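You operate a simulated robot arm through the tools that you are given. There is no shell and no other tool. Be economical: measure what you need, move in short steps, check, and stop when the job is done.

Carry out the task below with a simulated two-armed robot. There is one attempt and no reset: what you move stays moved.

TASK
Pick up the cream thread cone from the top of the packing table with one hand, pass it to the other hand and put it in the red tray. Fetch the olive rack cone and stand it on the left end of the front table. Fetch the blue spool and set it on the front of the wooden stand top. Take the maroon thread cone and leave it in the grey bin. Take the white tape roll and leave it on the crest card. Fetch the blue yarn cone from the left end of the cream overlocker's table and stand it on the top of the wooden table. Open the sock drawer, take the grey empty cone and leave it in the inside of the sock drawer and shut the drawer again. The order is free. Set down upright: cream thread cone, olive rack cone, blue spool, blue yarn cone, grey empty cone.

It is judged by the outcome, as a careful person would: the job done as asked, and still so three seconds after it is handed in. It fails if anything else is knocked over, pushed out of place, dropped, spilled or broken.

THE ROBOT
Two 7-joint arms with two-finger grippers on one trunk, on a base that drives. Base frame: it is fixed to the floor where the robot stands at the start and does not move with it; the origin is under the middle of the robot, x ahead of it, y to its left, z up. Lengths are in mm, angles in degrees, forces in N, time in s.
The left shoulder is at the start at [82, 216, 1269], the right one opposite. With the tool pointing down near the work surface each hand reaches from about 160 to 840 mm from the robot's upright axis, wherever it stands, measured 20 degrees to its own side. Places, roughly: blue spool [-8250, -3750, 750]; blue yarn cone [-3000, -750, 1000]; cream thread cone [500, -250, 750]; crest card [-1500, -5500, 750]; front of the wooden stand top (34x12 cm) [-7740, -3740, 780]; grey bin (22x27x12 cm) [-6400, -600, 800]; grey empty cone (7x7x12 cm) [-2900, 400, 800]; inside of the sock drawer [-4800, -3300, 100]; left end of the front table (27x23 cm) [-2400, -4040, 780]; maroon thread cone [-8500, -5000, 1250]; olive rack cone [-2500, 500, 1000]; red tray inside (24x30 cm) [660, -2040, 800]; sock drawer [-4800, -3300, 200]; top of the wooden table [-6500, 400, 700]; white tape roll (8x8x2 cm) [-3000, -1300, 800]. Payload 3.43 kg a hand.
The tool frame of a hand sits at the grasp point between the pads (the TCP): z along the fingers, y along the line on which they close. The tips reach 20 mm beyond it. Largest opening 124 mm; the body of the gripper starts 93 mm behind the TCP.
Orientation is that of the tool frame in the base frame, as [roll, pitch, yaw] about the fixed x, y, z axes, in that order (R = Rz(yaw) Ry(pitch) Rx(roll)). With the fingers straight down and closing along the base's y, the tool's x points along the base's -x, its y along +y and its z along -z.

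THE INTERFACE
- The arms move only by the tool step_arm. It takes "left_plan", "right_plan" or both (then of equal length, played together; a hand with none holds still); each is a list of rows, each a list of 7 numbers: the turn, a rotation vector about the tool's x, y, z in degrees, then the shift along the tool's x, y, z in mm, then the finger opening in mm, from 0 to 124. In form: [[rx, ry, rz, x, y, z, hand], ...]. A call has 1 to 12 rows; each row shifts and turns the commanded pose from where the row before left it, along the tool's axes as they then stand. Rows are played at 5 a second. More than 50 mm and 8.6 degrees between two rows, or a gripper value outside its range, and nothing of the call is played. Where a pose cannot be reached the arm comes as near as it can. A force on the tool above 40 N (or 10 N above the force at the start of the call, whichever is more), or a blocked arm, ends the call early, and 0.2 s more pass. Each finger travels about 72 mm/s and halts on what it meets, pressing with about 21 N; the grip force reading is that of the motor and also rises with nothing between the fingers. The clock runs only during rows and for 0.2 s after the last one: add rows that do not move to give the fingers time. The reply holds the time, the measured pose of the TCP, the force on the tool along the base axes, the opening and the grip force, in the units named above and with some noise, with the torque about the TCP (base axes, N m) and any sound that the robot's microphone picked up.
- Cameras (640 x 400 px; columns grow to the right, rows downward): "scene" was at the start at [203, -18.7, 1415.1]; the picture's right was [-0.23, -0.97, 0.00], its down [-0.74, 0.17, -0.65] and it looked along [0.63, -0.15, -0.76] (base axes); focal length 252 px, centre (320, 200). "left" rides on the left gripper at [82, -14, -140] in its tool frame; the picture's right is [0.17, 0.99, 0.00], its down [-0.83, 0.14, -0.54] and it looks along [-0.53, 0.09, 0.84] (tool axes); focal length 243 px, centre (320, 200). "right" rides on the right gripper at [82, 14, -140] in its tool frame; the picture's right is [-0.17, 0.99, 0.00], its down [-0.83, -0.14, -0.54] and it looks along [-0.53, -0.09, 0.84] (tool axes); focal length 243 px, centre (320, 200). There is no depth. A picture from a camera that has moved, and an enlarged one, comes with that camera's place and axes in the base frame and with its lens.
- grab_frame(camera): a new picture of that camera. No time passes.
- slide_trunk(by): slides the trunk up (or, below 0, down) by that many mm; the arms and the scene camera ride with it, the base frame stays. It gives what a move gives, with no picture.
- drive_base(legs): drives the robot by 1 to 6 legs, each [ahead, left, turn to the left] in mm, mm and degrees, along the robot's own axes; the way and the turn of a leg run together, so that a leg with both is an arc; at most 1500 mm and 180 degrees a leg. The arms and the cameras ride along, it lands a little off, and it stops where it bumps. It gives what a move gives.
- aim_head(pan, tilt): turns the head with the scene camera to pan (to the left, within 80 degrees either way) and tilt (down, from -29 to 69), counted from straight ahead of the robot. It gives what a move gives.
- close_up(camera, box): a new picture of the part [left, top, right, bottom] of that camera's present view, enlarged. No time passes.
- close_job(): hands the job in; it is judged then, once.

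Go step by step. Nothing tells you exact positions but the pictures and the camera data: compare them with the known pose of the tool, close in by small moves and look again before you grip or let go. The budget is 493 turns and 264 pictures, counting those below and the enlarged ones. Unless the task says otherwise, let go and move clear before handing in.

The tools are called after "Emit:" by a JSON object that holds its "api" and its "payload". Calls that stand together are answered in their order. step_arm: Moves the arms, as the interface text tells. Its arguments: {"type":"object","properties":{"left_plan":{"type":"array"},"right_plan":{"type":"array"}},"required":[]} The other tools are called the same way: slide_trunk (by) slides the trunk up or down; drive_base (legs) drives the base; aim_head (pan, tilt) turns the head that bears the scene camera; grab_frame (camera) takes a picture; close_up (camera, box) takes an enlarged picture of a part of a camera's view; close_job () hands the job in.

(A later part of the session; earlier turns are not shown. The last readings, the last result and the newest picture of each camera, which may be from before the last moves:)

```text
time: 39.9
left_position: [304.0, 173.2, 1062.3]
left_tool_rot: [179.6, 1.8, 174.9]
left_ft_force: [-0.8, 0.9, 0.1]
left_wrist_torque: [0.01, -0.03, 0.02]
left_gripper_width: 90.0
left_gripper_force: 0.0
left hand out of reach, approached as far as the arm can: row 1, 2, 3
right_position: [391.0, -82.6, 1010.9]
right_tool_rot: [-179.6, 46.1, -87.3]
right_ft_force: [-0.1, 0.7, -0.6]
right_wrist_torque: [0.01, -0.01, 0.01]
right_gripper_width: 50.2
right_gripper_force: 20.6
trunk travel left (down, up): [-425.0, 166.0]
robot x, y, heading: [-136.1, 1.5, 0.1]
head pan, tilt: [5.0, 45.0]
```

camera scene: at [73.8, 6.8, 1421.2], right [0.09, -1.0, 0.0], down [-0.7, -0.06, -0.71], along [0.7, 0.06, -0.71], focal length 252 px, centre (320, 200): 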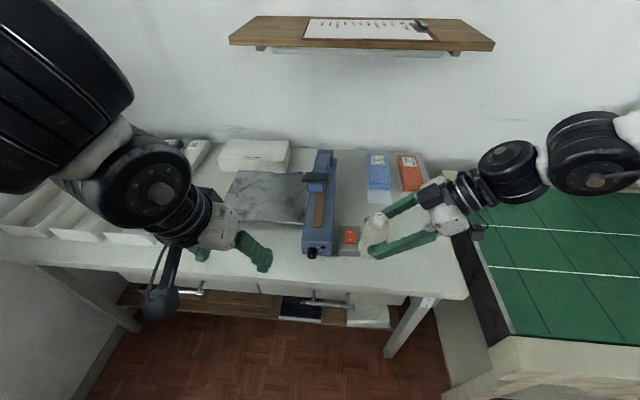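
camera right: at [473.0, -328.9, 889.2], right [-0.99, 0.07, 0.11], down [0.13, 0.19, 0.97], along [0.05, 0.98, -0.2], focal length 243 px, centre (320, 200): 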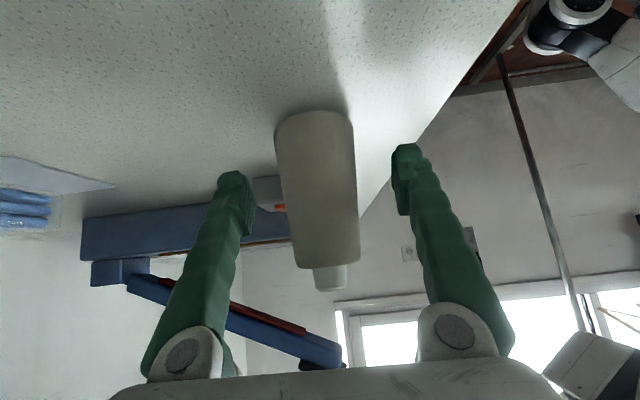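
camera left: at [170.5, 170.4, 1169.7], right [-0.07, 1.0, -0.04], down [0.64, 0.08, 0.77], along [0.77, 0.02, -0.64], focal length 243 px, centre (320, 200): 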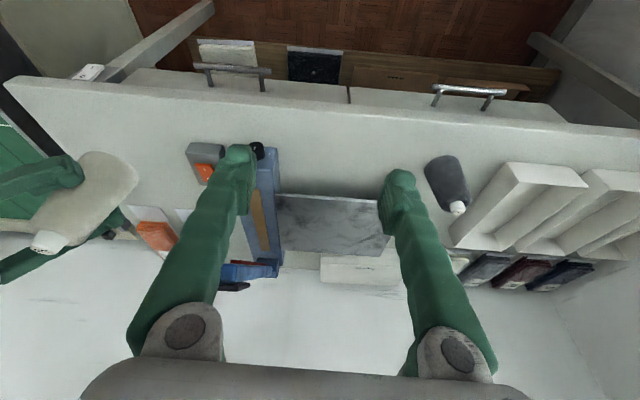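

A left wrist joint sits at its limit. I'll unwind it with the opposite yaw, move outward, then try again.

Emit:
{"api": "step_arm", "payload": {"left_plan": [[0, 0, -8, 0, 0, 0, 90], [0, 0, -8, 0, 0, 0, 90], [0, 0, -8, 0, 0, 0, 90], [0, 0, -8, 0, 0, 0, 90], [0, 0, -8, 0, 0, 0, 90], [0, 0, 0, -35, 0, 0, 90], [0, 0, 0, -35, 0, 0, 90], [0, 0, 0, -35, 0, 0, 90], [0, 0, 0, -35, 0, 0, 90], [0, 0, 0, 0, 35, 0, 90], [0, 0, 0, 0, 35, 0, 90], [0, 0, 0, 0, 0, 0, 90]]}}

Emit:
{"api": "grab_frame", "payload": {"camera": "scene"}}

```text
time: 42.5
left_position: [379.9, 313.2, 1063.7]
left_tool_rot: [-179.3, 1.6, -145.1]
left_ft_force: [-0.1, -0.2, -0.2]
left_wrist_torque: [0.06, 0.04, 0.02]
left_gripper_width: 89.7
left_gripper_force: 0.0
right_position: [391.4, -82.7, 1008.2]
right_tool_rot: [-179.7, 46.2, -87.5]
right_ft_force: [0.4, -0.1, -0.9]
right_wrist_torque: [0.0, 0.01, 0.05]
right_gripper_width: 50.1
right_gripper_force: 21.6
trunk travel left (down, up): [-425.0, 166.0]
robot x, y, heading: [-130.0, -1.9, 0.2]
head pan, tilt: [5.0, 45.0]
```

```text
236 pictures are left
camera scene: at [74.8, 5.5, 1421.1], right [0.09, -1.0, 0.0], down [-0.7, -0.06, -0.71], along [0.7, 0.06, -0.71], focal length 252 px, centre (320, 200)
```

scene: 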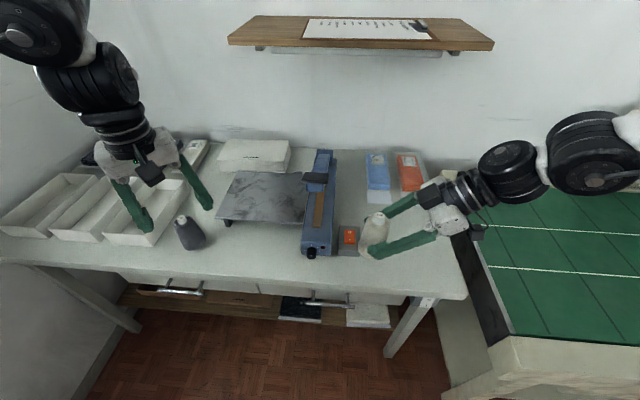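

Fully freed. Now I'll rotate back to yaw +90 at this outer position.

Emit:
{"api": "step_arm", "payload": {"left_plan": [[0, 0, 8.5, 0, 0, 0, 90], [0, 0, 8.5, 0, 0, 0, 90], [0, 0, 8.5, 0, 0, 0, 90], [0, 0, 8.5, 0, 0, 0, 90], [0, 0, 8.5, 0, 0, 0, 90], [0, 0, 8.5, 0, 0, 0, 90], [0, 0, 8.5, 0, 0, 0, 90], [0, 0, 8.5, 0, 0, 0, 90], [0, 0, 8.5, 0, 0, 0, 90], [0, 0, 8.5, 0, 0, 0, 90], [0, 0, 8.5, 0, 0, 0, 90], [0, 0, 8.5, 0, 0, 0, 90]]}}

```text
time: 44.4
left_position: [250.9, 67.6, 968.2]
left_tool_rot: [-170.3, 6.9, 159.7]
left_ft_force: [-0.5, 0.1, -0.5]
left_wrist_torque: [-0.02, -0.02, -0.01]
left_gripper_width: 89.8
left_gripper_force: 0.2
left hand out of reach, approached as far as the arm can: row 1, 2, 3, 4, 5, 6, 7, 8, 9
right_position: [391.0, -82.0, 1009.8]
right_tool_rot: [-179.7, 46.1, -87.4]
right_ft_force: [0.7, 0.3, -0.8]
right_wrist_torque: [-0.01, -0.02, -0.01]
right_gripper_width: 50.1
right_gripper_force: 21.0
trunk travel left (down, up): [-425.0, 166.0]
robot x, y, heading: [-132.4, 1.0, -0.2]
head pan, tilt: [5.0, 45.0]
stopped in row 9 (left hand): the arm was blocked; the commanded pose is now the measured one
```

Emit:
{"api": "grab_frame", "payload": {"camera": "scene"}}

Emit:
{"api": "grab_frame", "payload": {"camera": "left"}}

```text
235 pictures are left
camera scene: at [73.7, 7.6, 1421.2], right [0.09, -1.0, 0.0], down [-0.7, -0.06, -0.71], along [0.7, 0.06, -0.71], focal length 252 px, centre (320, 200)
```

scene: 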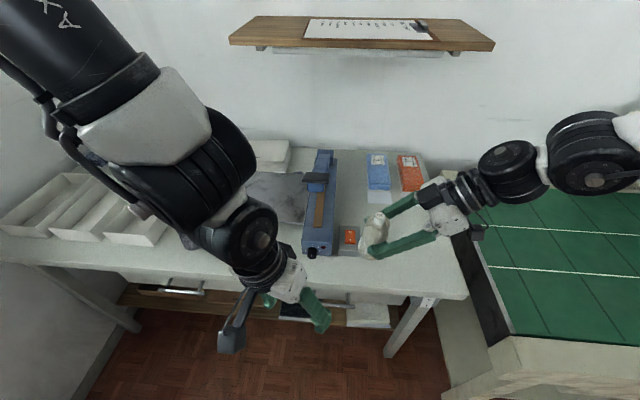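

```text
234 pictures are left
camera left: at [161.1, 111.8, 1098.3], right [0.2, 0.96, -0.19], down [0.8, -0.05, 0.6], along [0.57, -0.27, -0.78], focal length 243 px, centre (320, 200)
```

left: 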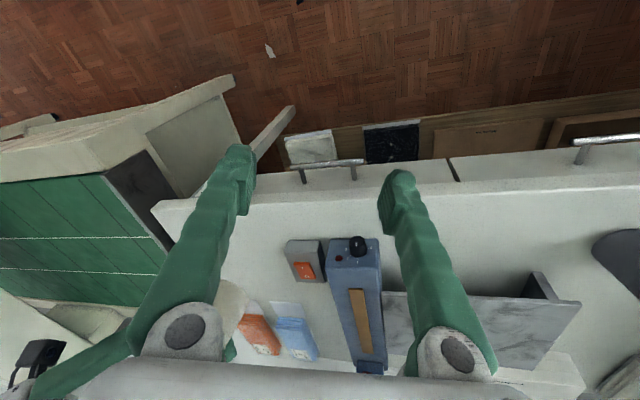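

The elbow has flipped to a better outside posture, mirroring the right arm. I'll raise the hand first, then continue.

Emit:
{"api": "step_arm", "payload": {"left_plan": [[0, 0, 0, 0, 0, -25, 90], [0, 0, 0, 0, 0, -25, 90], [0, 0, 0, -20, 15, -25, 90], [0, 0, 0, -20, 15, -25, 90], [0, 0, 0, -20, 15, 0, 90], [0, 0, 0, 0, 0, 0, 90]]}}

Emit:
{"api": "grab_frame", "payload": {"camera": "scene"}}

```text
time: 45.8
left_position: [236.3, 81.3, 1008.5]
left_tool_rot: [-170.5, 6.8, 159.5]
left_ft_force: [0.0, -0.5, -0.3]
left_wrist_torque: [-0.02, 0.0, 0.01]
left_gripper_width: 90.1
left_gripper_force: 0.2
left hand out of reach, approached as far as the arm can: row 2, 3, 4, 5
right_position: [390.8, -82.5, 1010.7]
right_tool_rot: [-179.5, 46.1, -87.4]
right_ft_force: [-1.1, -0.3, -1.4]
right_wrist_torque: [-0.02, 0.0, -0.01]
right_gripper_width: 49.9
right_gripper_force: 21.3
trunk travel left (down, up): [-425.0, 166.0]
robot x, y, heading: [-133.1, 0.4, 0.1]
head pan, tilt: [5.0, 45.0]
```

```text
233 pictures are left
camera scene: at [73.8, 6.5, 1421.2], right [0.09, -1.0, 0.0], down [-0.7, -0.06, -0.71], along [0.7, 0.06, -0.71], focal length 252 px, centre (320, 200)
```

scene: 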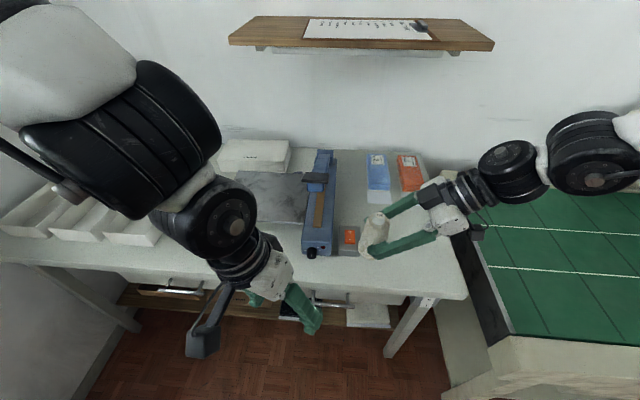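

Yaw +90 is infeasible for the left arm. I'll use yaw −90 with a 30° tilt instead, which keeps its camera above and clear. Unwinding now.

Emit:
{"api": "step_arm", "payload": {"left_plan": [[0, 0, -8.5, 0, 0, 0, 90], [0, 0, -8.5, 0, 0, 0, 90], [0, 0, -8.5, 0, 0, 0, 90], [0, 0, -8.5, 0, 0, 0, 90], [0, 0, -8.5, 0, 0, 0, 90], [0, 0, -8.5, 0, 0, 0, 90]]}}

```text
time: 47.2
left_position: [238.7, 84.9, 1006.8]
left_tool_rot: [-168.8, -3.1, -150.2]
left_ft_force: [-0.1, 0.4, 0.3]
left_wrist_torque: [-0.01, 0.03, 0.01]
left_gripper_width: 89.9
left_gripper_force: 0.1
right_position: [391.2, -82.3, 1010.8]
right_tool_rot: [-179.6, 46.1, -87.5]
right_ft_force: [0.2, 0.5, -1.2]
right_wrist_torque: [0.01, -0.01, -0.03]
right_gripper_width: 50.1
right_gripper_force: 21.1
trunk travel left (down, up): [-425.0, 166.0]
robot x, y, heading: [-135.3, 1.7, -0.1]
head pan, tilt: [5.0, 45.0]
```

Emit:
{"api": "step_arm", "payload": {"left_plan": [[0, 0, 0, -30, 12, -22, 90], [0, 0, 0, -30, 12, -22, 90], [0, 0, 0, -30, 12, -22, 90], [0, 0, 0, -30, 12, -22, 90], [0, 0, -8.5, 0, 0, 0, 90], [0, 0, -8.5, 0, 0, 0, 90], [0, 0, -8.5, 0, 0, 0, 90], [0, 0, -8.5, 0, 0, 0, 90], [0, 0, -8.5, 0, 0, 0, 90], [0, 0, -8.5, 0, 0, 0, 90], [0, 0, -8.5, 0, 0, 0, 90], [0, 0, 0, 0, 0, 0, 90]]}}

Emit:
{"api": "grab_frame", "payload": {"camera": "scene"}}

```text
time: 49.8
left_position: [314.9, 201.6, 1079.9]
left_tool_rot: [-176.9, -11.2, -90.8]
left_ft_force: [-0.1, 0.1, -0.1]
left_wrist_torque: [0.04, 0.0, 0.0]
left_gripper_width: 90.2
left_gripper_force: 0.1
right_position: [391.6, -81.7, 1011.0]
right_tool_rot: [-179.6, 46.1, -87.4]
right_ft_force: [0.1, -0.5, -1.8]
right_wrist_torque: [-0.01, 0.03, -0.01]
right_gripper_width: 49.9
right_gripper_force: 21.2
trunk travel left (down, up): [-425.0, 166.0]
robot x, y, heading: [-134.7, -0.8, -0.1]
head pan, tilt: [5.0, 45.0]
```

```text
232 pictures are left
camera scene: at [73.7, 6.6, 1421.2], right [0.09, -1.0, 0.0], down [-0.7, -0.06, -0.71], along [0.7, 0.06, -0.71], focal length 252 px, centre (320, 200)
```

scene: 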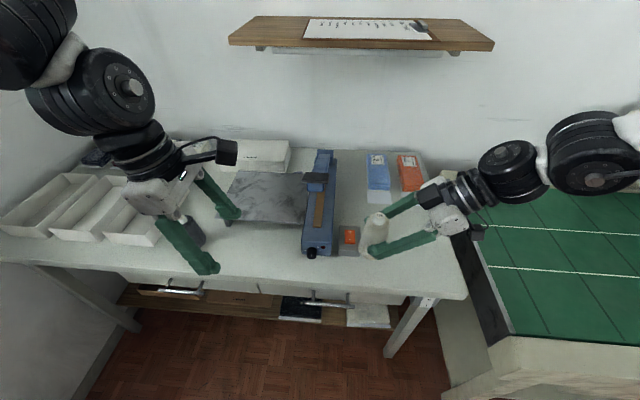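

Good posture. I'll tilt 20° more and move to a spot above and to the left of the cone.

Emit:
{"api": "step_arm", "payload": {"left_plan": [[-3, 7, 0, 0, 0, 0, 90], [0, 7, 0, 0, 0, 0, 90], [0, 6, 0, 0, 0, 0, 90], [0, 0, 0, 35, -13.3, 7.7, 90], [0, 0, 0, 35, -13.3, 7.7, 90], [0, 0, 0, 35, -13.3, 7.7, 90], [0, 0, 0, 35, -13.3, 7.7, 90], [0, 0, 0, 0, 0, 0, 90]]}}

Emit:
{"api": "grab_frame", "payload": {"camera": "scene"}}

Emit:
{"api": "grab_frame", "payload": {"camera": "left"}}

```text
time: 51.6
left_position: [364.5, 66.3, 1125.7]
left_tool_rot: [-179.7, -31.3, -91.2]
left_ft_force: [-0.2, 0.2, -0.3]
left_wrist_torque: [-0.01, -0.04, -0.02]
left_gripper_width: 90.2
left_gripper_force: 0.1
right_position: [390.8, -80.6, 1010.6]
right_tool_rot: [-179.5, 46.1, -87.3]
right_ft_force: [0.5, -0.5, -1.3]
right_wrist_torque: [-0.04, -0.02, -0.02]
right_gripper_width: 50.0
right_gripper_force: 21.5
trunk travel left (down, up): [-425.0, 166.0]
robot x, y, heading: [-136.4, -1.0, 0.1]
head pan, tilt: [5.0, 45.0]
```

```text
231 pictures are left
camera scene: at [73.2, 7.8, 1421.3], right [0.09, -1.0, 0.0], down [-0.7, -0.06, -0.71], along [0.7, 0.06, -0.71], focal length 252 px, centre (320, 200)
```

scene: 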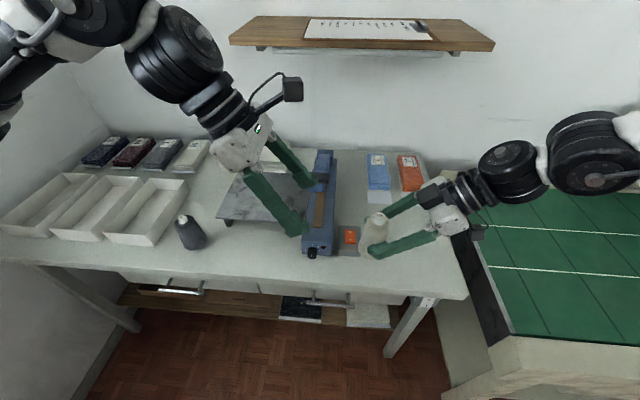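

```text
230 pictures are left
camera left: at [376.9, 68.7, 1288.2], right [-0.99, -0.12, 0.08], down [-0.12, 0.99, 0.03], along [-0.09, 0.02, -1.0], focal length 243 px, centre (320, 200)
```

left: 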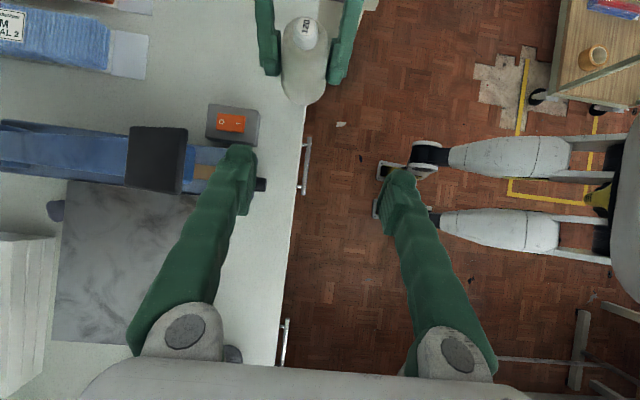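

Emit:
{"api": "step_arm", "payload": {"left_plan": [[0, 0, 0, 33, -14, 22.5, 90], [0, 0, 0, 33, -14, 22.5, 90], [0, 0, 0, 0, 0, 0, 90]]}}

Emit:
{"api": "grab_frame", "payload": {"camera": "left"}}

Emit:
{"api": "close_up", "payload": {"camera": "scene", "box": [220, 100, 460, 250]}}

```text
time: 52.4
left_position: [388.2, -14.6, 1122.9]
left_tool_rot: [-179.8, -31.3, -91.2]
left_ft_force: [-0.2, 0.3, 0.6]
left_wrist_torque: [-0.03, 0.0, 0.01]
left_gripper_width: 90.1
left_gripper_force: 0.1
right_position: [391.4, -81.3, 1010.6]
right_tool_rot: [-179.5, 46.1, -87.3]
right_ft_force: [0.4, 0.7, -0.2]
right_wrist_torque: [-0.02, 0.0, 0.01]
right_gripper_width: 49.9
right_gripper_force: 21.4
trunk travel left (down, up): [-425.0, 166.0]
robot x, y, heading: [-136.0, -2.4, 0.1]
head pan, tilt: [5.0, 45.0]
```

```text
229 pictures are left
camera left: at [400.5, -12.6, 1285.1], right [-0.99, -0.12, 0.08], down [-0.12, 0.99, 0.03], along [-0.09, 0.02, -1.0], focal length 243 px, centre (320, 200)
```

left: 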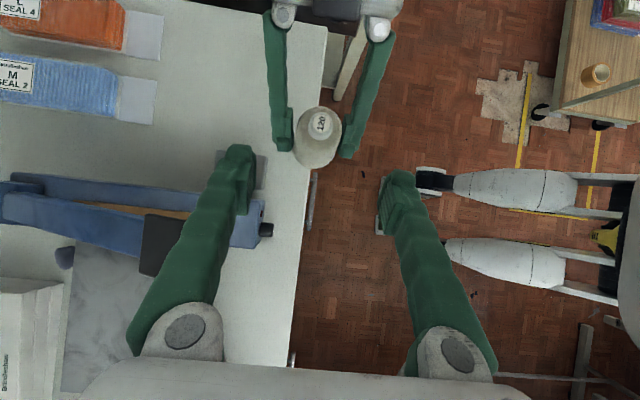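

```text
2.67 times, centred on (340, 175) of scene
camera zoom: at [73.2, 8.1, 1421.3], right [0.09, -1.0, 0.0], down [-0.7, -0.06, -0.71], along [0.7, 0.06, -0.71], focal length 672 px, centre (267, 267)
```

zoom: 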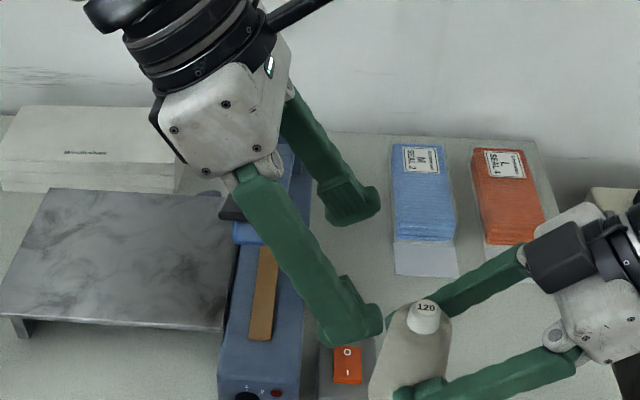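

Emit:
{"api": "step_arm", "payload": {"left_plan": [[0, 0, 0, 0, 0, 30, 84], [0, 0, 0, 0, 0, 30, 80], [0, 0, 0, 0, 0, 15, 80], [0, 0, 0, 0, 0, 13, 80], [0, 0, 0, 0, 0, 0, 80]]}}

Emit:
{"api": "grab_frame", "payload": {"camera": "left"}}

Emit:
{"api": "close_up", "payload": {"camera": "scene", "box": [300, 150, 460, 250]}}

```text
time: 53.6
left_position: [391.6, -60.5, 1045.7]
left_tool_rot: [-179.8, -31.2, -91.1]
left_ft_force: [0.1, 0.1, -1.5]
left_wrist_torque: [0.03, 0.01, 0.01]
left_gripper_width: 80.1
left_gripper_force: 0.0
right_position: [392.5, -82.3, 1010.8]
right_tool_rot: [-179.6, 46.1, -87.4]
right_ft_force: [0.0, -0.4, -1.4]
right_wrist_torque: [-0.02, 0.03, 0.01]
right_gripper_width: 50.1
right_gripper_force: 20.7
trunk travel left (down, up): [-425.0, 166.0]
robot x, y, heading: [-132.8, 0.0, -0.2]
head pan, tilt: [5.0, 45.0]
```

```text
227 pictures are left
camera left: at [403.8, -59.4, 1208.1], right [-0.99, -0.12, 0.08], down [-0.12, 0.99, 0.03], along [-0.09, 0.02, -1.0], focal length 243 px, centre (320, 200)
```

left: 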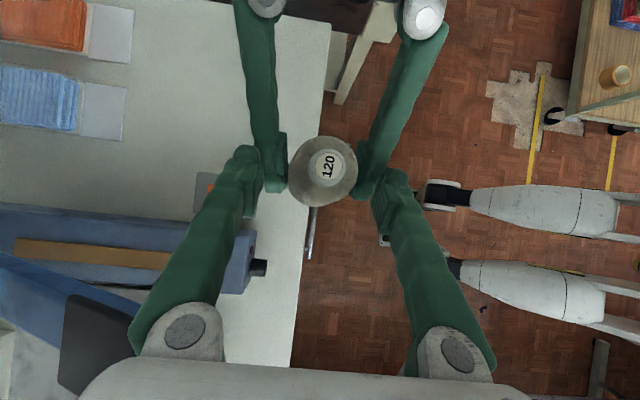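

```text
4.00 times, centred on (380, 200) of scene
camera zoom: at [73.6, 6.7, 1421.3], right [0.09, -1.0, 0.0], down [-0.7, -0.06, -0.71], along [0.7, 0.06, -0.71], focal length 1009 px, centre (80, 200)
```

zoom: 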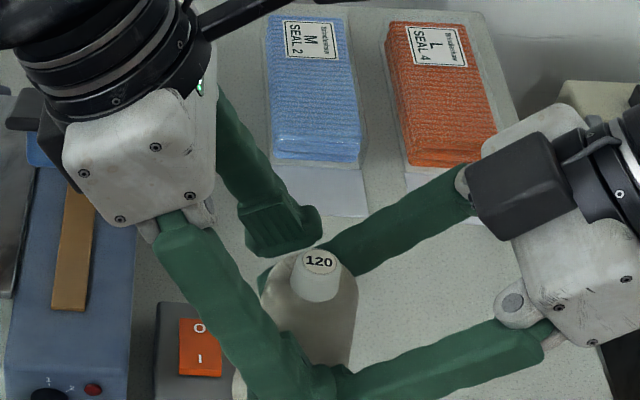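

The left fingers straddle the top of the cone above the right fingers. I'll close the left gripper in small steps.

Emit:
{"api": "step_arm", "payload": {"left_plan": [[0, 0, 0, 0, 0, 0, 65], [0, 0, 0, 0, 0, 0, 50], [0, 0, 0, 0, 0, 0, 35], [0, 0, 0, 0, 0, 0, 30], [0, 0, 0, 0, 0, 0, 30]]}}

Emit:
{"api": "close_up", "payload": {"camera": "scene", "box": [300, 150, 460, 250]}}

Emit:
{"api": "close_up", "payload": {"camera": "left", "box": [220, 100, 420, 225]}}

```text
time: 54.8
left_position: [390.0, -62.2, 1045.7]
left_tool_rot: [-180.0, -31.2, -91.3]
left_ft_force: [-4.0, -0.8, -0.7]
left_wrist_torque: [-0.06, 0.14, -0.06]
left_gripper_width: 43.1
left_gripper_force: 20.6
right_position: [391.4, -82.0, 1010.8]
right_tool_rot: [-179.4, 46.1, -87.3]
right_ft_force: [4.6, 0.9, -0.1]
right_wrist_torque: [0.0, -0.01, -0.03]
right_gripper_width: 50.0
right_gripper_force: 21.6
trunk travel left (down, up): [-425.0, 166.0]
robot x, y, heading: [-134.0, 0.6, -0.1]
head pan, tilt: [5.0, 45.0]
```

```text
4.00 times, centred on (380, 200) of scene
camera zoom: at [73.7, 6.5, 1421.2], right [0.09, -1.0, 0.0], down [-0.7, -0.06, -0.71], along [0.7, 0.06, -0.71], focal length 1009 px, centre (80, 200)
```

zoom: 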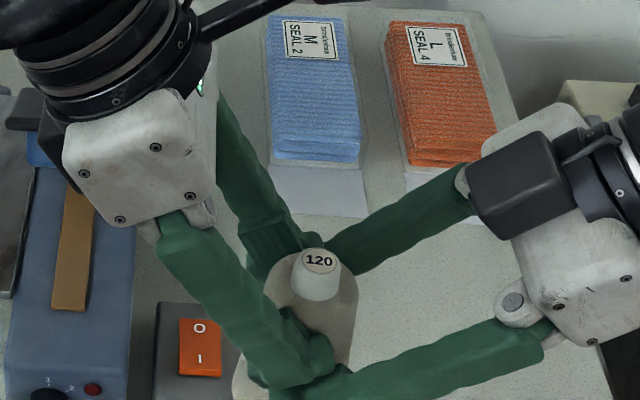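

```text
3.20 times, centred on (320, 162) of left
camera zoom: at [403.6, -59.7, 1208.1], right [-0.99, -0.12, 0.08], down [-0.12, 0.99, 0.03], along [-0.09, 0.02, -1.0], focal length 776 px, centre (320, 320)
```

zoom: 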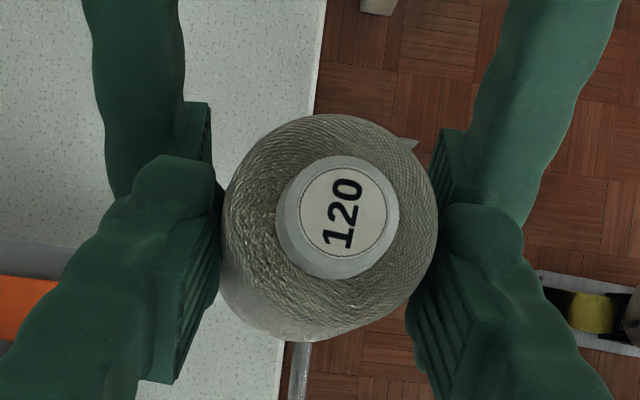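

Both hands hold the cone. I'll open the right hand and withdraw it along its axis.

Emit:
{"api": "step_arm", "payload": {"right_plan": [[0, 0, 0, 0, 0, 0, 65], [0, 0, 0, 0, 0, 0, 80], [0, 0, 0, 0, 0, 0, 80], [0, 0, 0, 2, 0, -20, 80], [0, 0, 0, 0, 0, -40, 80], [0, 0, 0, 0, 0, -40, 80], [0, 0, 0, 0, 0, -40, 80], [0, 0, 0, 0, 0, 0, 80]]}}

Emit:
{"api": "grab_frame", "payload": {"camera": "scene"}}

Emit:
{"api": "grab_frame", "payload": {"camera": "right"}}

```text
time: 56.6
left_position: [391.3, -61.7, 1045.9]
left_tool_rot: [-179.9, -31.1, -91.1]
left_ft_force: [0.3, -0.4, -0.5]
left_wrist_torque: [-0.01, 0.01, -0.01]
left_gripper_width: 43.1
left_gripper_force: 21.4
right_position: [392.8, -186.6, 1104.2]
right_tool_rot: [-179.5, 46.1, -87.4]
right_ft_force: [0.7, 0.3, 0.2]
right_wrist_torque: [-0.01, 0.03, -0.01]
right_gripper_width: 80.0
right_gripper_force: 0.1
trunk travel left (down, up): [-425.0, 166.0]
robot x, y, heading: [-138.5, 0.1, -0.2]
head pan, tilt: [5.0, 45.0]
```

```text
223 pictures are left
camera scene: at [74.3, 6.9, 1421.1], right [0.09, -1.0, 0.0], down [-0.7, -0.06, -0.71], along [0.7, 0.06, -0.71], focal length 252 px, centre (320, 200)
```

scene: 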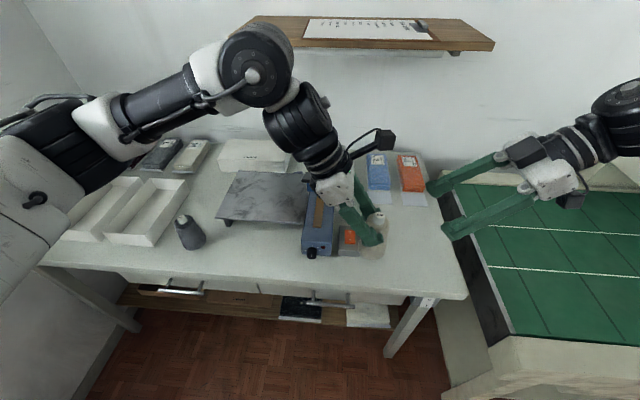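

```text
222 pictures are left
camera right: at [385.9, -343.4, 1142.1], right [-0.99, 0.07, 0.11], down [0.13, 0.19, 0.97], along [0.05, 0.98, -0.2], focal length 243 px, centre (320, 200)
```

right: 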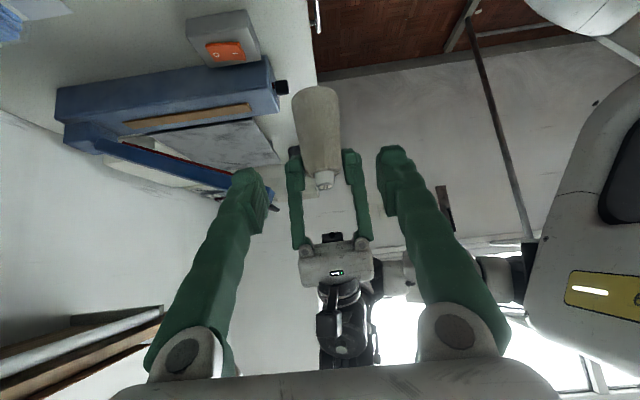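

The handover worked. I'll lift the cone, straighten the right hand, and back away to look toward the red tray.

Emit:
{"api": "step_arm", "payload": {"left_plan": [[0, 0, 0, 15.5, 0, -25.5, 30], [0, 0, 0, 15.5, 0, -25.5, 30], [0, 0, 0, 0, 0, 0, 30], [0, 0, 0, 0, 0, 0, 30], [0, 0, 0, 0, 0, 0, 30], [0, 0, 0, 0, 0, 0, 30]], "right_plan": [[0, 8, 0, 0, 0, -20, 80], [0, 8, 0, 0, 0, -20, 80], [0, 8, 0, 0, 0, 0, 80], [0, 8, 0, 0, 0, 0, 80], [0, 8, 0, 0, 0, 0, 80], [0, 6, 0, 0, 0, 0, 80]]}}

Emit:
{"api": "drive_base", "payload": {"legs": [[-500, 0, 0]]}}

Emit:
{"api": "aim_head", "payload": {"pan": -65, "tilt": 25}}

Emit:
{"api": "grab_frame", "payload": {"camera": "scene"}}

```text
time: 58.0
left_position: [389.3, -58.3, 1105.8]
left_tool_rot: [-179.8, -31.2, -91.2]
left_ft_force: [-0.7, -0.3, 0.0]
left_wrist_torque: [0.0, -0.05, 0.02]
left_gripper_width: 43.1
left_gripper_force: 21.0
right_position: [381.2, -231.5, 1131.0]
right_tool_rot: [-179.4, 0.4, -87.6]
right_ft_force: [-0.5, 0.5, 0.3]
right_wrist_torque: [-0.02, -0.05, 0.02]
right_gripper_width: 80.4
right_gripper_force: 0.0
right hand out of reach, approached as far as the arm can: row 6
trunk travel left (down, up): [-425.0, 166.0]
robot x, y, heading: [-135.1, -0.3, -0.3]
head pan, tilt: [5.0, 45.0]
```

```text
time: 61.5
left_position: [-99.6, -58.1, 1104.5]
left_tool_rot: [-179.9, -31.1, -90.9]
left_ft_force: [0.4, -0.5, -0.8]
left_wrist_torque: [0.01, 0.01, 0.02]
left_gripper_width: 43.2
left_gripper_force: 20.7
right_position: [-106.8, -229.8, 1129.3]
right_tool_rot: [-179.6, 0.6, -87.3]
right_ft_force: [-0.2, -0.2, -0.4]
right_wrist_torque: [0.04, -0.05, -0.02]
right_gripper_width: 80.1
right_gripper_force: 0.1
trunk travel left (down, up): [-425.0, 166.0]
robot x, y, heading: [-628.1, 1.2, 0.2]
head pan, tilt: [5.0, 45.0]
```

```text
time: 62.9
left_position: [-98.8, -57.6, 1105.6]
left_tool_rot: [-179.8, -31.2, -90.9]
left_ft_force: [0.3, -0.1, -2.0]
left_wrist_torque: [0.05, 0.04, 0.0]
left_gripper_width: 42.8
left_gripper_force: 20.2
right_position: [-106.0, -229.5, 1129.6]
right_tool_rot: [-179.5, 0.5, -87.5]
right_ft_force: [-0.3, -0.4, 0.4]
right_wrist_torque: [0.0, -0.02, 0.0]
right_gripper_width: 79.8
right_gripper_force: 0.0
trunk travel left (down, up): [-425.0, 166.0]
robot x, y, heading: [-624.0, -1.6, 0.1]
head pan, tilt: [-65.0, 25.0]
```

```text
221 pictures are left
camera scene: at [-457.7, -84.0, 1451.8], right [-0.9, -0.43, 0.0], down [-0.18, 0.38, -0.91], along [0.39, -0.82, -0.42], focal length 252 px, centre (320, 200)
```

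scene: 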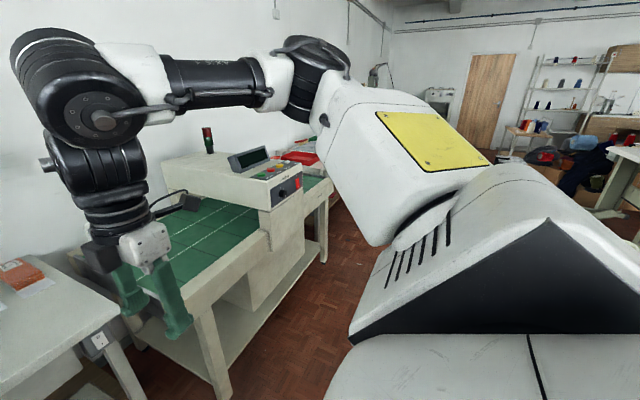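

I'll move forward slightly, then turn right to face −y and view the path along the conveyor to the tray.

Emit:
{"api": "drive_base", "payload": {"legs": [[200, 0, 0], [0, 0, -90]]}}

Emit:
{"api": "aim_head", "payload": {"pan": 0, "tilt": 25}}

Emit:
{"api": "grab_frame", "payload": {"camera": "scene"}}

Emit:
{"api": "aim_head", "payload": {"pan": -60, "tilt": 25}}

Emit:
{"api": "grab_frame", "payload": {"camera": "scene"}}

```text
time: 70.0
left_position: [-495.8, -524.1, 1104.1]
left_tool_rot: [-179.8, -31.1, 178.1]
left_ft_force: [0.3, 0.6, -0.8]
left_wrist_torque: [-0.01, -0.04, 0.0]
left_gripper_width: 43.1
left_gripper_force: 21.7
right_position: [-667.6, -514.2, 1128.7]
right_tool_rot: [-179.5, 0.5, -178.5]
right_ft_force: [0.6, 0.0, 0.0]
right_wrist_torque: [-0.02, -0.03, 0.0]
right_gripper_width: 80.1
right_gripper_force: 0.0
trunk travel left (down, up): [-425.0, 166.0]
robot x, y, heading: [-426.5, -4.0, -90.6]
head pan, tilt: [-65.0, 25.0]
```

```text
time: 71.4
left_position: [-496.6, -524.9, 1104.2]
left_tool_rot: [-179.8, -31.1, 178.1]
left_ft_force: [-0.8, -0.3, -0.9]
left_wrist_torque: [0.03, 0.0, 0.0]
left_gripper_width: 43.3
left_gripper_force: 20.7
right_position: [-666.6, -512.7, 1129.9]
right_tool_rot: [-179.5, 0.5, -178.5]
right_ft_force: [-0.3, 0.3, -0.1]
right_wrist_torque: [0.01, 0.0, 0.02]
right_gripper_width: 79.9
right_gripper_force: 0.0
trunk travel left (down, up): [-425.0, 166.0]
robot x, y, heading: [-427.3, -0.6, -91.1]
head pan, tilt: [0.0, 25.0]
```

```text
220 pictures are left
camera scene: at [-429.3, -219.1, 1451.8], right [-1.0, 0.02, 0.0], down [0.01, 0.42, -0.91], along [-0.01, -0.91, -0.42], focal length 252 px, centre (320, 200)
```

scene: 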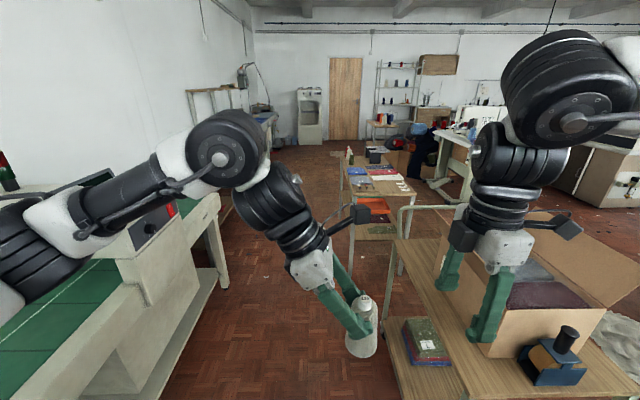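

```text
time: 72.7
left_position: [-495.5, -524.0, 1105.0]
left_tool_rot: [-179.8, -31.2, 178.0]
left_ft_force: [0.9, 0.1, -0.8]
left_wrist_torque: [0.0, -0.05, 0.02]
left_gripper_width: 43.1
left_gripper_force: 21.5
right_position: [-665.2, -513.4, 1129.4]
right_tool_rot: [-179.5, 0.6, -178.5]
right_ft_force: [-0.7, 0.7, 0.3]
right_wrist_torque: [0.02, 0.01, -0.01]
right_gripper_width: 80.0
right_gripper_force: 0.1
trunk travel left (down, up): [-425.0, 166.0]
robot x, y, heading: [-426.0, 4.5, -90.6]
head pan, tilt: [-60.0, 25.0]
```

```text
219 pictures are left
camera scene: at [-508.3, -171.9, 1451.8], right [-0.49, 0.87, 0.0], down [0.37, 0.21, -0.91], along [-0.79, -0.44, -0.42], focal length 252 px, centre (320, 200)
```

scene: 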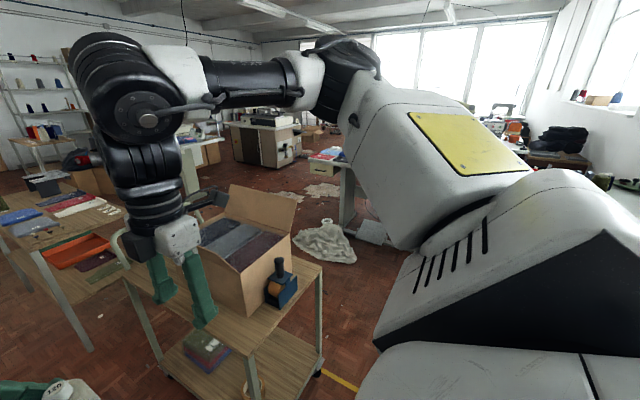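

The right hand hangs near a cart with a box, and a corridor runs between the cart and the conveyor. I'll shift left, away from the cart, and advance along the corridor.

Emit:
{"api": "drive_base", "payload": {"legs": [[0, 110, 0.8], [700, 0, 0]]}}

Emit:
{"api": "aim_head", "payload": {"pan": 25, "tilt": 30}}

Emit:
{"api": "grab_frame", "payload": {"camera": "scene"}}

```text
time: 79.2
left_position: [-377.5, -1247.2, 1104.6]
left_tool_rot: [-179.8, -31.2, 178.9]
left_ft_force: [-0.5, -0.2, -0.5]
left_wrist_torque: [0.02, -0.04, 0.03]
left_gripper_width: 42.9
left_gripper_force: 21.0
right_position: [-548.6, -1241.2, 1130.9]
right_tool_rot: [-179.5, 0.5, -177.5]
right_ft_force: [-0.4, 0.0, -0.4]
right_wrist_torque: [0.01, -0.01, -0.01]
right_gripper_width: 80.1
right_gripper_force: 0.1
trunk travel left (down, up): [-425.0, 166.0]
robot x, y, heading: [-320.5, -721.1, -89.7]
head pan, tilt: [-60.0, 25.0]
```

```text
time: 80.8
left_position: [-376.7, -1247.9, 1105.7]
left_tool_rot: [-179.8, -31.3, 179.0]
left_ft_force: [0.8, 0.7, -1.2]
left_wrist_torque: [0.03, -0.01, 0.01]
left_gripper_width: 42.9
left_gripper_force: 21.3
right_position: [-548.2, -1241.6, 1130.0]
right_tool_rot: [-179.5, 0.5, -177.5]
right_ft_force: [0.4, 0.6, 0.1]
right_wrist_torque: [0.0, 0.02, 0.02]
right_gripper_width: 80.0
right_gripper_force: 0.0
trunk travel left (down, up): [-425.0, 166.0]
robot x, y, heading: [-320.8, -722.2, -89.9]
head pan, tilt: [25.0, 30.0]
```

```text
218 pictures are left
camera scene: at [-277.7, -932.0, 1443.8], right [-0.91, -0.42, 0.0], down [-0.21, 0.45, -0.87], along [0.37, -0.78, -0.5], focal length 252 px, centre (320, 200)
```

scene: 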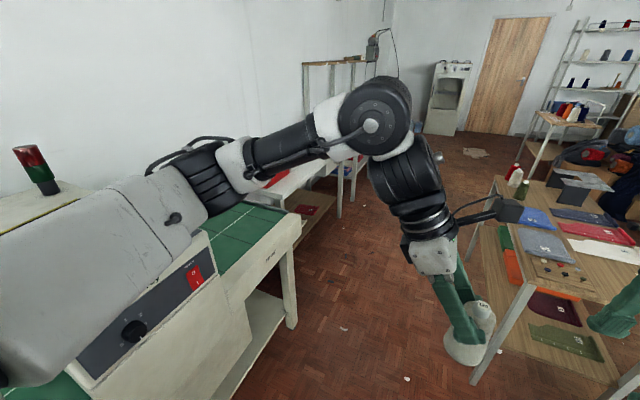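

The red tray is on a table beyond the conveyor's end, near [600,-2040], with the table edge at x≈300. I'll drive down to y≈-2150 at a slight offset, then turn left to face it.

Emit:
{"api": "drive_base", "payload": {"legs": [[700, 0, 0], [700, 120, 0], [0, 0, 90]]}}

Emit:
{"api": "aim_head", "payload": {"pan": 5, "tilt": 40}}

Emit:
{"api": "grab_frame", "payload": {"camera": "scene"}}

```text
time: 95.0
left_position: [332.7, -2200.1, 1105.1]
left_tool_rot: [-179.9, -31.2, -92.2]
left_ft_force: [-0.2, -0.5, -1.4]
left_wrist_torque: [0.0, -0.01, 0.0]
left_gripper_width: 42.9
left_gripper_force: 21.5
right_position: [321.3, -2373.2, 1129.3]
right_tool_rot: [-179.5, 0.4, -88.7]
right_ft_force: [0.2, -0.2, 0.4]
right_wrist_torque: [0.0, 0.02, 0.03]
right_gripper_width: 79.9
right_gripper_force: 0.1
trunk travel left (down, up): [-425.0, 166.0]
robot x, y, heading: [-191.0, -2129.2, -1.1]
head pan, tilt: [25.0, 30.0]
```

```text
time: 95.8
left_position: [332.8, -2201.2, 1104.7]
left_tool_rot: [-179.8, -31.2, -92.2]
left_ft_force: [0.0, 0.3, -0.4]
left_wrist_torque: [0.01, -0.01, 0.01]
left_gripper_width: 43.0
left_gripper_force: 21.3
right_position: [321.1, -2371.6, 1130.8]
right_tool_rot: [-179.5, 0.5, -88.7]
right_ft_force: [-0.7, 0.0, 0.0]
right_wrist_torque: [0.03, 0.0, -0.01]
right_gripper_width: 80.1
right_gripper_force: 0.0
trunk travel left (down, up): [-425.0, 166.0]
robot x, y, heading: [-194.8, -2131.7, -1.1]
head pan, tilt: [5.0, 40.0]
```

```text
217 pictures are left
camera scene: at [20.5, -2128.0, 1428.5], right [0.07, -1.0, 0.0], down [-0.64, -0.04, -0.77], along [0.76, 0.05, -0.64], focal length 252 px, centre (320, 200)
```

scene: 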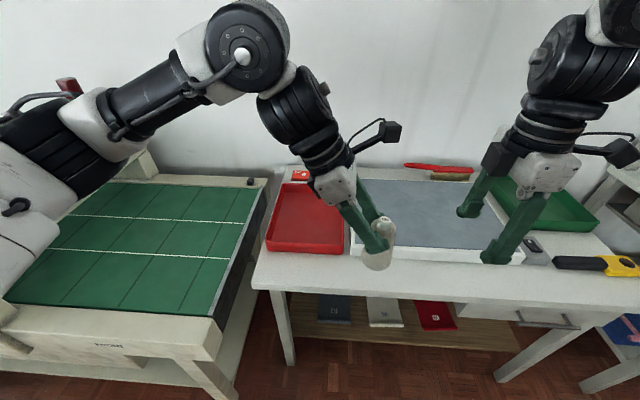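

The red tray's interior runs roughly x 540–790, y −2150 to −1930. I'll drive closer.

Emit:
{"api": "drive_base", "payload": {"legs": [[150, 60, 1.1]]}}

Emit:
{"api": "grab_frame", "payload": {"camera": "left"}}

```text
time: 97.3
left_position: [478.3, -2135.6, 1105.7]
left_tool_rot: [-179.9, -31.2, -91.5]
left_ft_force: [0.5, 0.1, -1.2]
left_wrist_torque: [0.01, 0.0, 0.01]
left_gripper_width: 42.9
left_gripper_force: 21.2
right_position: [470.2, -2308.0, 1130.4]
right_tool_rot: [-179.5, 0.4, -87.8]
right_ft_force: [-0.5, 0.1, 0.9]
right_wrist_torque: [-0.02, -0.01, 0.02]
right_gripper_width: 80.2
right_gripper_force: 0.1
trunk travel left (down, up): [-425.0, 166.0]
robot x, y, heading: [-48.1, -2074.8, -0.3]
head pan, tilt: [5.0, 40.0]
```

```text
216 pictures are left
camera left: at [491.0, -2133.7, 1267.8], right [-0.99, -0.12, 0.08], down [-0.12, 0.99, 0.03], along [-0.09, 0.02, -1.0], focal length 243 px, centre (320, 200)
```

left: 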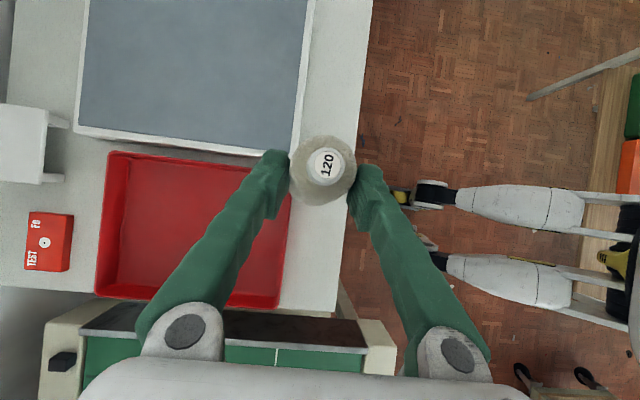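

Emit:
{"api": "step_arm", "payload": {"left_plan": [[0, 0, 0, -18.3, -31.9, -11.1, 30], [0, 0, 0, -18.3, -31.9, -11.1, 30], [0, 0, 0, -18.3, -31.9, -11.1, 30], [0, 0, 0, -18.3, -31.9, -11.1, 30], [0, 0, 0, -18.3, -31.9, -11.1, 30], [0, 0, 0, 0, 0, 0, 30]]}}

Emit:
{"api": "grab_frame", "payload": {"camera": "left"}}

Emit:
{"api": "grab_frame", "payload": {"camera": "scene"}}

```text
time: 98.7
left_position: [643.8, -2029.9, 1109.8]
left_tool_rot: [-179.7, -31.3, -91.4]
left_ft_force: [0.2, 0.0, 0.0]
left_wrist_torque: [0.02, 0.01, 0.0]
left_gripper_width: 42.8
left_gripper_force: 20.7
right_position: [472.3, -2306.7, 1130.4]
right_tool_rot: [-179.5, 0.5, -87.8]
right_ft_force: [0.9, 0.1, 0.4]
right_wrist_torque: [0.0, -0.02, 0.03]
right_gripper_width: 79.9
right_gripper_force: 0.1
trunk travel left (down, up): [-425.0, 166.0]
robot x, y, heading: [-45.3, -2071.2, -0.1]
head pan, tilt: [5.0, 40.0]
```

```text
215 pictures are left
camera left: at [656.4, -2028.4, 1271.5], right [-0.99, -0.12, 0.08], down [-0.12, 0.99, 0.03], along [-0.09, 0.02, -1.0], focal length 243 px, centre (320, 200)
```

left: 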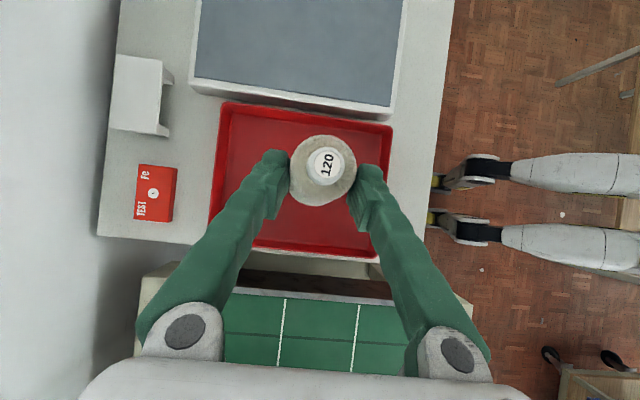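

```text
214 pictures are left
camera scene: at [166.5, -2067.5, 1428.5], right [0.08, -1.0, 0.0], down [-0.64, -0.05, -0.77], along [0.76, 0.06, -0.64], focal length 252 px, centre (320, 200)
```

scene: 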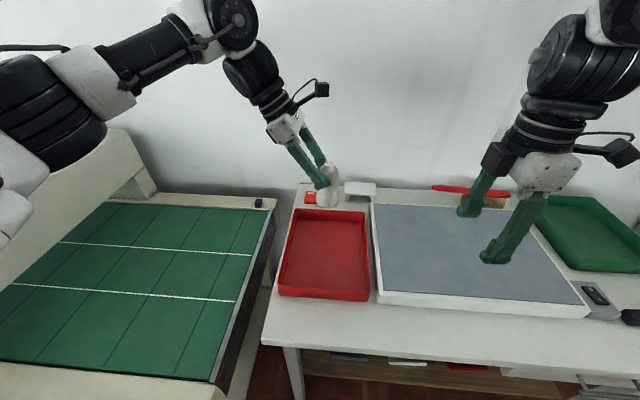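

Above the tray. Descending 190 mm, then slower until contact.

Emit:
{"api": "step_arm", "payload": {"left_plan": [[0, 0, 0, -20.7, 0, 34.2, 30], [0, 0, 0, -20.7, 0, 34.2, 30], [0, 0, 0, -20.7, 0, 34.2, 30], [0, 0, 0, -20.7, 0, 34.2, 30], [0, 0, 0, -15.5, 0, 25.6, 30], [0, 0, 0, 0, 0, 0, 30]]}}

Emit:
{"api": "close_up", "payload": {"camera": "scene", "box": [250, 180, 410, 280]}}

```text
time: 100.1
left_position: [641.2, -2030.4, 912.6]
left_tool_rot: [-179.8, -31.2, -91.4]
left_ft_force: [0.8, -0.6, -0.5]
left_wrist_torque: [0.05, -0.04, -0.04]
left_gripper_width: 42.7
left_gripper_force: 20.8
right_position: [471.5, -2306.0, 1129.4]
right_tool_rot: [-179.5, 0.5, -87.8]
right_ft_force: [0.5, 0.1, -0.6]
right_wrist_torque: [0.0, 0.0, -0.02]
right_gripper_width: 79.9
right_gripper_force: 0.1
trunk travel left (down, up): [-425.0, 166.0]
robot x, y, heading: [-46.1, -2076.6, -0.2]
head pan, tilt: [5.0, 40.0]
```

```text
4.00 times, centred on (330, 230) of scene
camera zoom: at [166.5, -2067.6, 1428.6], right [0.08, -1.0, 0.0], down [-0.64, -0.05, -0.77], along [0.76, 0.06, -0.64], focal length 1009 px, centre (280, 80)
```

zoom: 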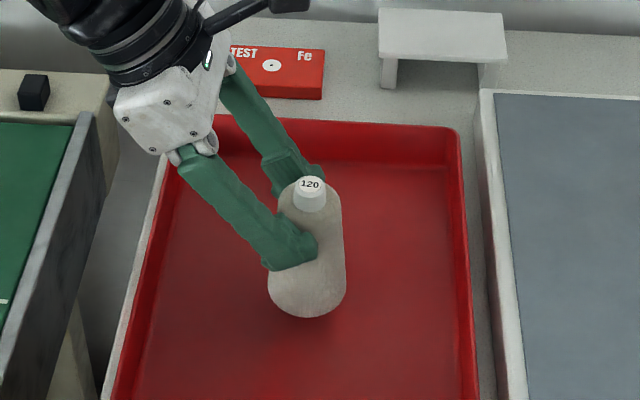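

Emit:
{"api": "step_arm", "payload": {"left_plan": [[0, 0, 0, -2.6, 0, 4.3, 30], [0, 0, 0, -2.6, 0, 4.3, 30], [0, 0, 0, -2.6, 0, 4.3, 30], [0, 0, 0, 0, 0, 0, 30]]}}

Emit:
{"api": "step_arm", "payload": {"left_plan": [[0, 0, 0, -1.5, 0, 2.6, 30], [0, 0, 0, -1.5, 0, 2.6, 30], [0, 0, 0, 0, 0, 0, 30]]}}

Emit:
{"api": "close_up", "payload": {"camera": "scene", "box": [250, 180, 410, 280]}}

```text
time: 101.1
left_position: [642.8, -2030.6, 898.4]
left_tool_rot: [-179.8, -31.3, -91.3]
left_ft_force: [-0.1, 0.6, -1.1]
left_wrist_torque: [0.0, 0.02, 0.0]
left_gripper_width: 42.7
left_gripper_force: 20.8
right_position: [471.2, -2306.5, 1129.2]
right_tool_rot: [-179.5, 0.5, -87.8]
right_ft_force: [-0.4, -0.1, 0.0]
right_wrist_torque: [0.02, 0.0, 0.01]
right_gripper_width: 80.1
right_gripper_force: 0.0
trunk travel left (down, up): [-425.0, 166.0]
robot x, y, heading: [-42.6, -2072.7, -0.4]
head pan, tilt: [5.0, 40.0]
```

```text
time: 101.9
left_position: [642.9, -2031.0, 893.1]
left_tool_rot: [-179.8, -31.2, -91.4]
left_ft_force: [0.4, -0.3, 0.7]
left_wrist_torque: [0.03, 0.03, -0.02]
left_gripper_width: 42.6
left_gripper_force: 21.2
right_position: [470.6, -2306.2, 1130.3]
right_tool_rot: [-179.5, 0.5, -87.7]
right_ft_force: [-0.1, 0.1, 0.2]
right_wrist_torque: [0.0, -0.05, 0.0]
right_gripper_width: 80.0
right_gripper_force: 0.1
trunk travel left (down, up): [-425.0, 166.0]
robot x, y, heading: [-44.8, -2075.2, -0.3]
head pan, tilt: [5.0, 40.0]
```

```text
4.00 times, centred on (330, 230) of scene
camera zoom: at [166.8, -2067.4, 1428.5], right [0.08, -1.0, 0.0], down [-0.64, -0.05, -0.77], along [0.76, 0.06, -0.64], focal length 1009 px, centre (280, 80)
```

zoom: 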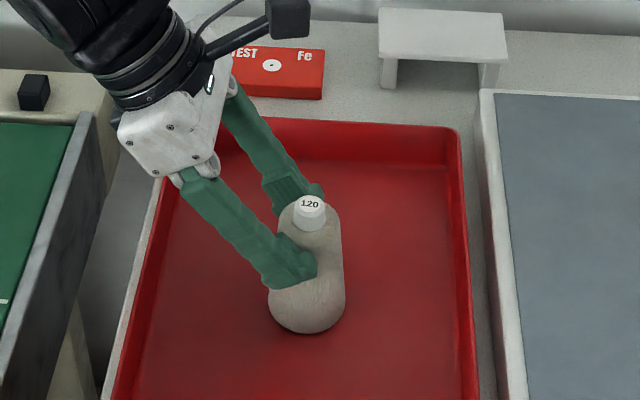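

Emit:
{"api": "step_arm", "payload": {"left_plan": [[0, 0, 0, -1.5, 0, 2.6, 30], [0, 0, 0, 0, 0, 0, 30]]}}

Emit:
{"api": "step_arm", "payload": {"left_plan": [[0, 0, 0, -1.5, 0, 2.6, 30], [0, 0, 0, 0, 0, 0, 30]]}}

Emit:
{"api": "step_arm", "payload": {"left_plan": [[0, 0, 0, -1.5, 0, 2.6, 30], [0, 0, 0, 0, 0, 0, 30]]}}

```text
time: 102.5
left_position: [642.8, -2031.3, 892.6]
left_tool_rot: [-179.5, -31.4, -91.5]
left_ft_force: [1.8, 4.6, 16.3]
left_wrist_torque: [0.12, 0.16, -0.05]
left_gripper_width: 42.5
left_gripper_force: 21.6
right_position: [469.9, -2306.8, 1130.6]
right_tool_rot: [-179.3, 0.6, -87.9]
right_ft_force: [0.3, -0.9, -0.3]
right_wrist_torque: [0.03, 0.01, 0.02]
right_gripper_width: 80.2
right_gripper_force: 0.1
trunk travel left (down, up): [-425.0, 166.0]
robot x, y, heading: [-43.3, -2075.0, -0.2]
head pan, tilt: [5.0, 40.0]
```

```text
time: 103.1
left_position: [642.1, -2031.6, 892.6]
left_tool_rot: [-179.3, -31.5, -91.5]
left_ft_force: [6.8, 5.9, 35.1]
left_wrist_torque: [-0.22, -0.16, 0.09]
left_gripper_width: 42.9
left_gripper_force: 21.2
right_position: [469.8, -2306.1, 1130.5]
right_tool_rot: [-179.3, 0.3, -87.8]
right_ft_force: [-0.4, 1.0, 0.3]
right_wrist_torque: [0.0, 0.01, -0.05]
right_gripper_width: 80.1
right_gripper_force: 0.1
trunk travel left (down, up): [-425.0, 166.0]
robot x, y, heading: [-47.5, -2076.1, -0.3]
head pan, tilt: [5.0, 40.0]
```

```text
time: 103.7
left_position: [642.2, -2031.7, 890.5]
left_tool_rot: [-179.2, -31.5, -91.6]
left_ft_force: [9.6, 8.3, 39.6]
left_wrist_torque: [-0.3, -0.25, 0.12]
left_gripper_width: 43.2
left_gripper_force: 21.0
right_position: [469.1, -2305.1, 1130.2]
right_tool_rot: [-179.4, 0.4, -87.8]
right_ft_force: [0.1, -0.6, -0.1]
right_wrist_torque: [0.02, -0.01, 0.01]
right_gripper_width: 79.9
right_gripper_force: 0.0
trunk travel left (down, up): [-425.0, 166.0]
robot x, y, heading: [-46.4, -2075.8, -0.3]
head pan, tilt: [5.0, 40.0]
```

Contact was at about 892, and I've pressed a bit too far. I'll back up the excess, then release and withdraw along the tool axis.

Emit:
{"api": "step_arm", "payload": {"left_plan": [[0, 0, 0, 3.9, 0, -6.4, 30], [0, 0, 0, 0, 0, 0, 30]]}}

Emit:
{"api": "step_arm", "payload": {"left_plan": [[0, 0, 0, 0, 0, 0, 55], [0, 0, 0, 0, 0, 0, 75], [0, 0, 0, 0, 0, 0, 80], [0, 0, 0, 0, 0, -10, 80], [0, 0, 0, 0, 0, -25, 80], [0, 0, 0, 0, 0, -40, 80], [0, 0, 0, 0, 0, -45, 80], [0, 0, 0, 0, 0, -45, 80], [0, 0, 0, 0, 0, 0, 80]]}}

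Emit:
{"api": "grab_frame", "payload": {"camera": "scene"}}

```text
time: 104.3
left_position: [638.9, -2032.5, 890.8]
left_tool_rot: [-180.0, -31.1, -91.4]
left_ft_force: [4.1, -3.2, 9.1]
left_wrist_torque: [-0.45, -0.21, 0.18]
left_gripper_width: 43.4
left_gripper_force: 20.9
right_position: [470.0, -2306.3, 1129.9]
right_tool_rot: [-179.5, 0.5, -87.8]
right_ft_force: [0.1, 0.1, -0.6]
right_wrist_torque: [0.0, -0.01, -0.01]
right_gripper_width: 79.9
right_gripper_force: 0.0
trunk travel left (down, up): [-425.0, 166.0]
robot x, y, heading: [-45.1, -2072.4, -0.3]
head pan, tilt: [5.0, 40.0]
```

```text
time: 106.3
left_position: [641.8, -1943.9, 1030.4]
left_tool_rot: [-179.9, -31.2, -91.4]
left_ft_force: [-0.2, -0.7, 0.5]
left_wrist_torque: [0.0, 0.01, 0.01]
left_gripper_width: 79.8
left_gripper_force: 0.0
right_position: [471.8, -2307.0, 1129.9]
right_tool_rot: [-179.4, 0.5, -87.8]
right_ft_force: [0.2, -0.6, 0.3]
right_wrist_torque: [0.03, 0.0, -0.03]
right_gripper_width: 80.3
right_gripper_force: 0.0
trunk travel left (down, up): [-425.0, 166.0]
robot x, y, heading: [-45.2, -2076.3, -0.0]
head pan, tilt: [5.0, 40.0]
```

```text
211 pictures are left
camera scene: at [167.2, -2067.8, 1428.4], right [0.08, -1.0, 0.0], down [-0.64, -0.05, -0.77], along [0.76, 0.06, -0.64], focal length 252 px, centre (320, 200)
```

scene: 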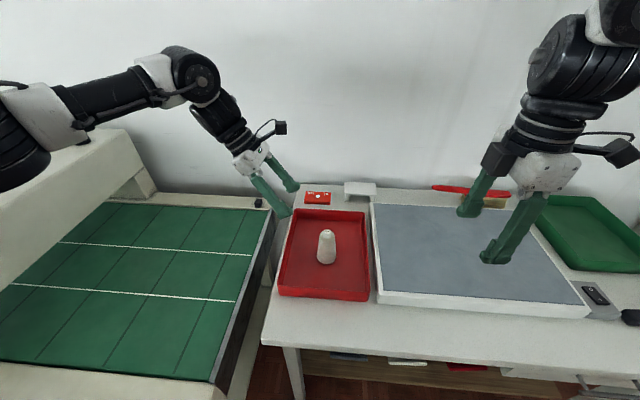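

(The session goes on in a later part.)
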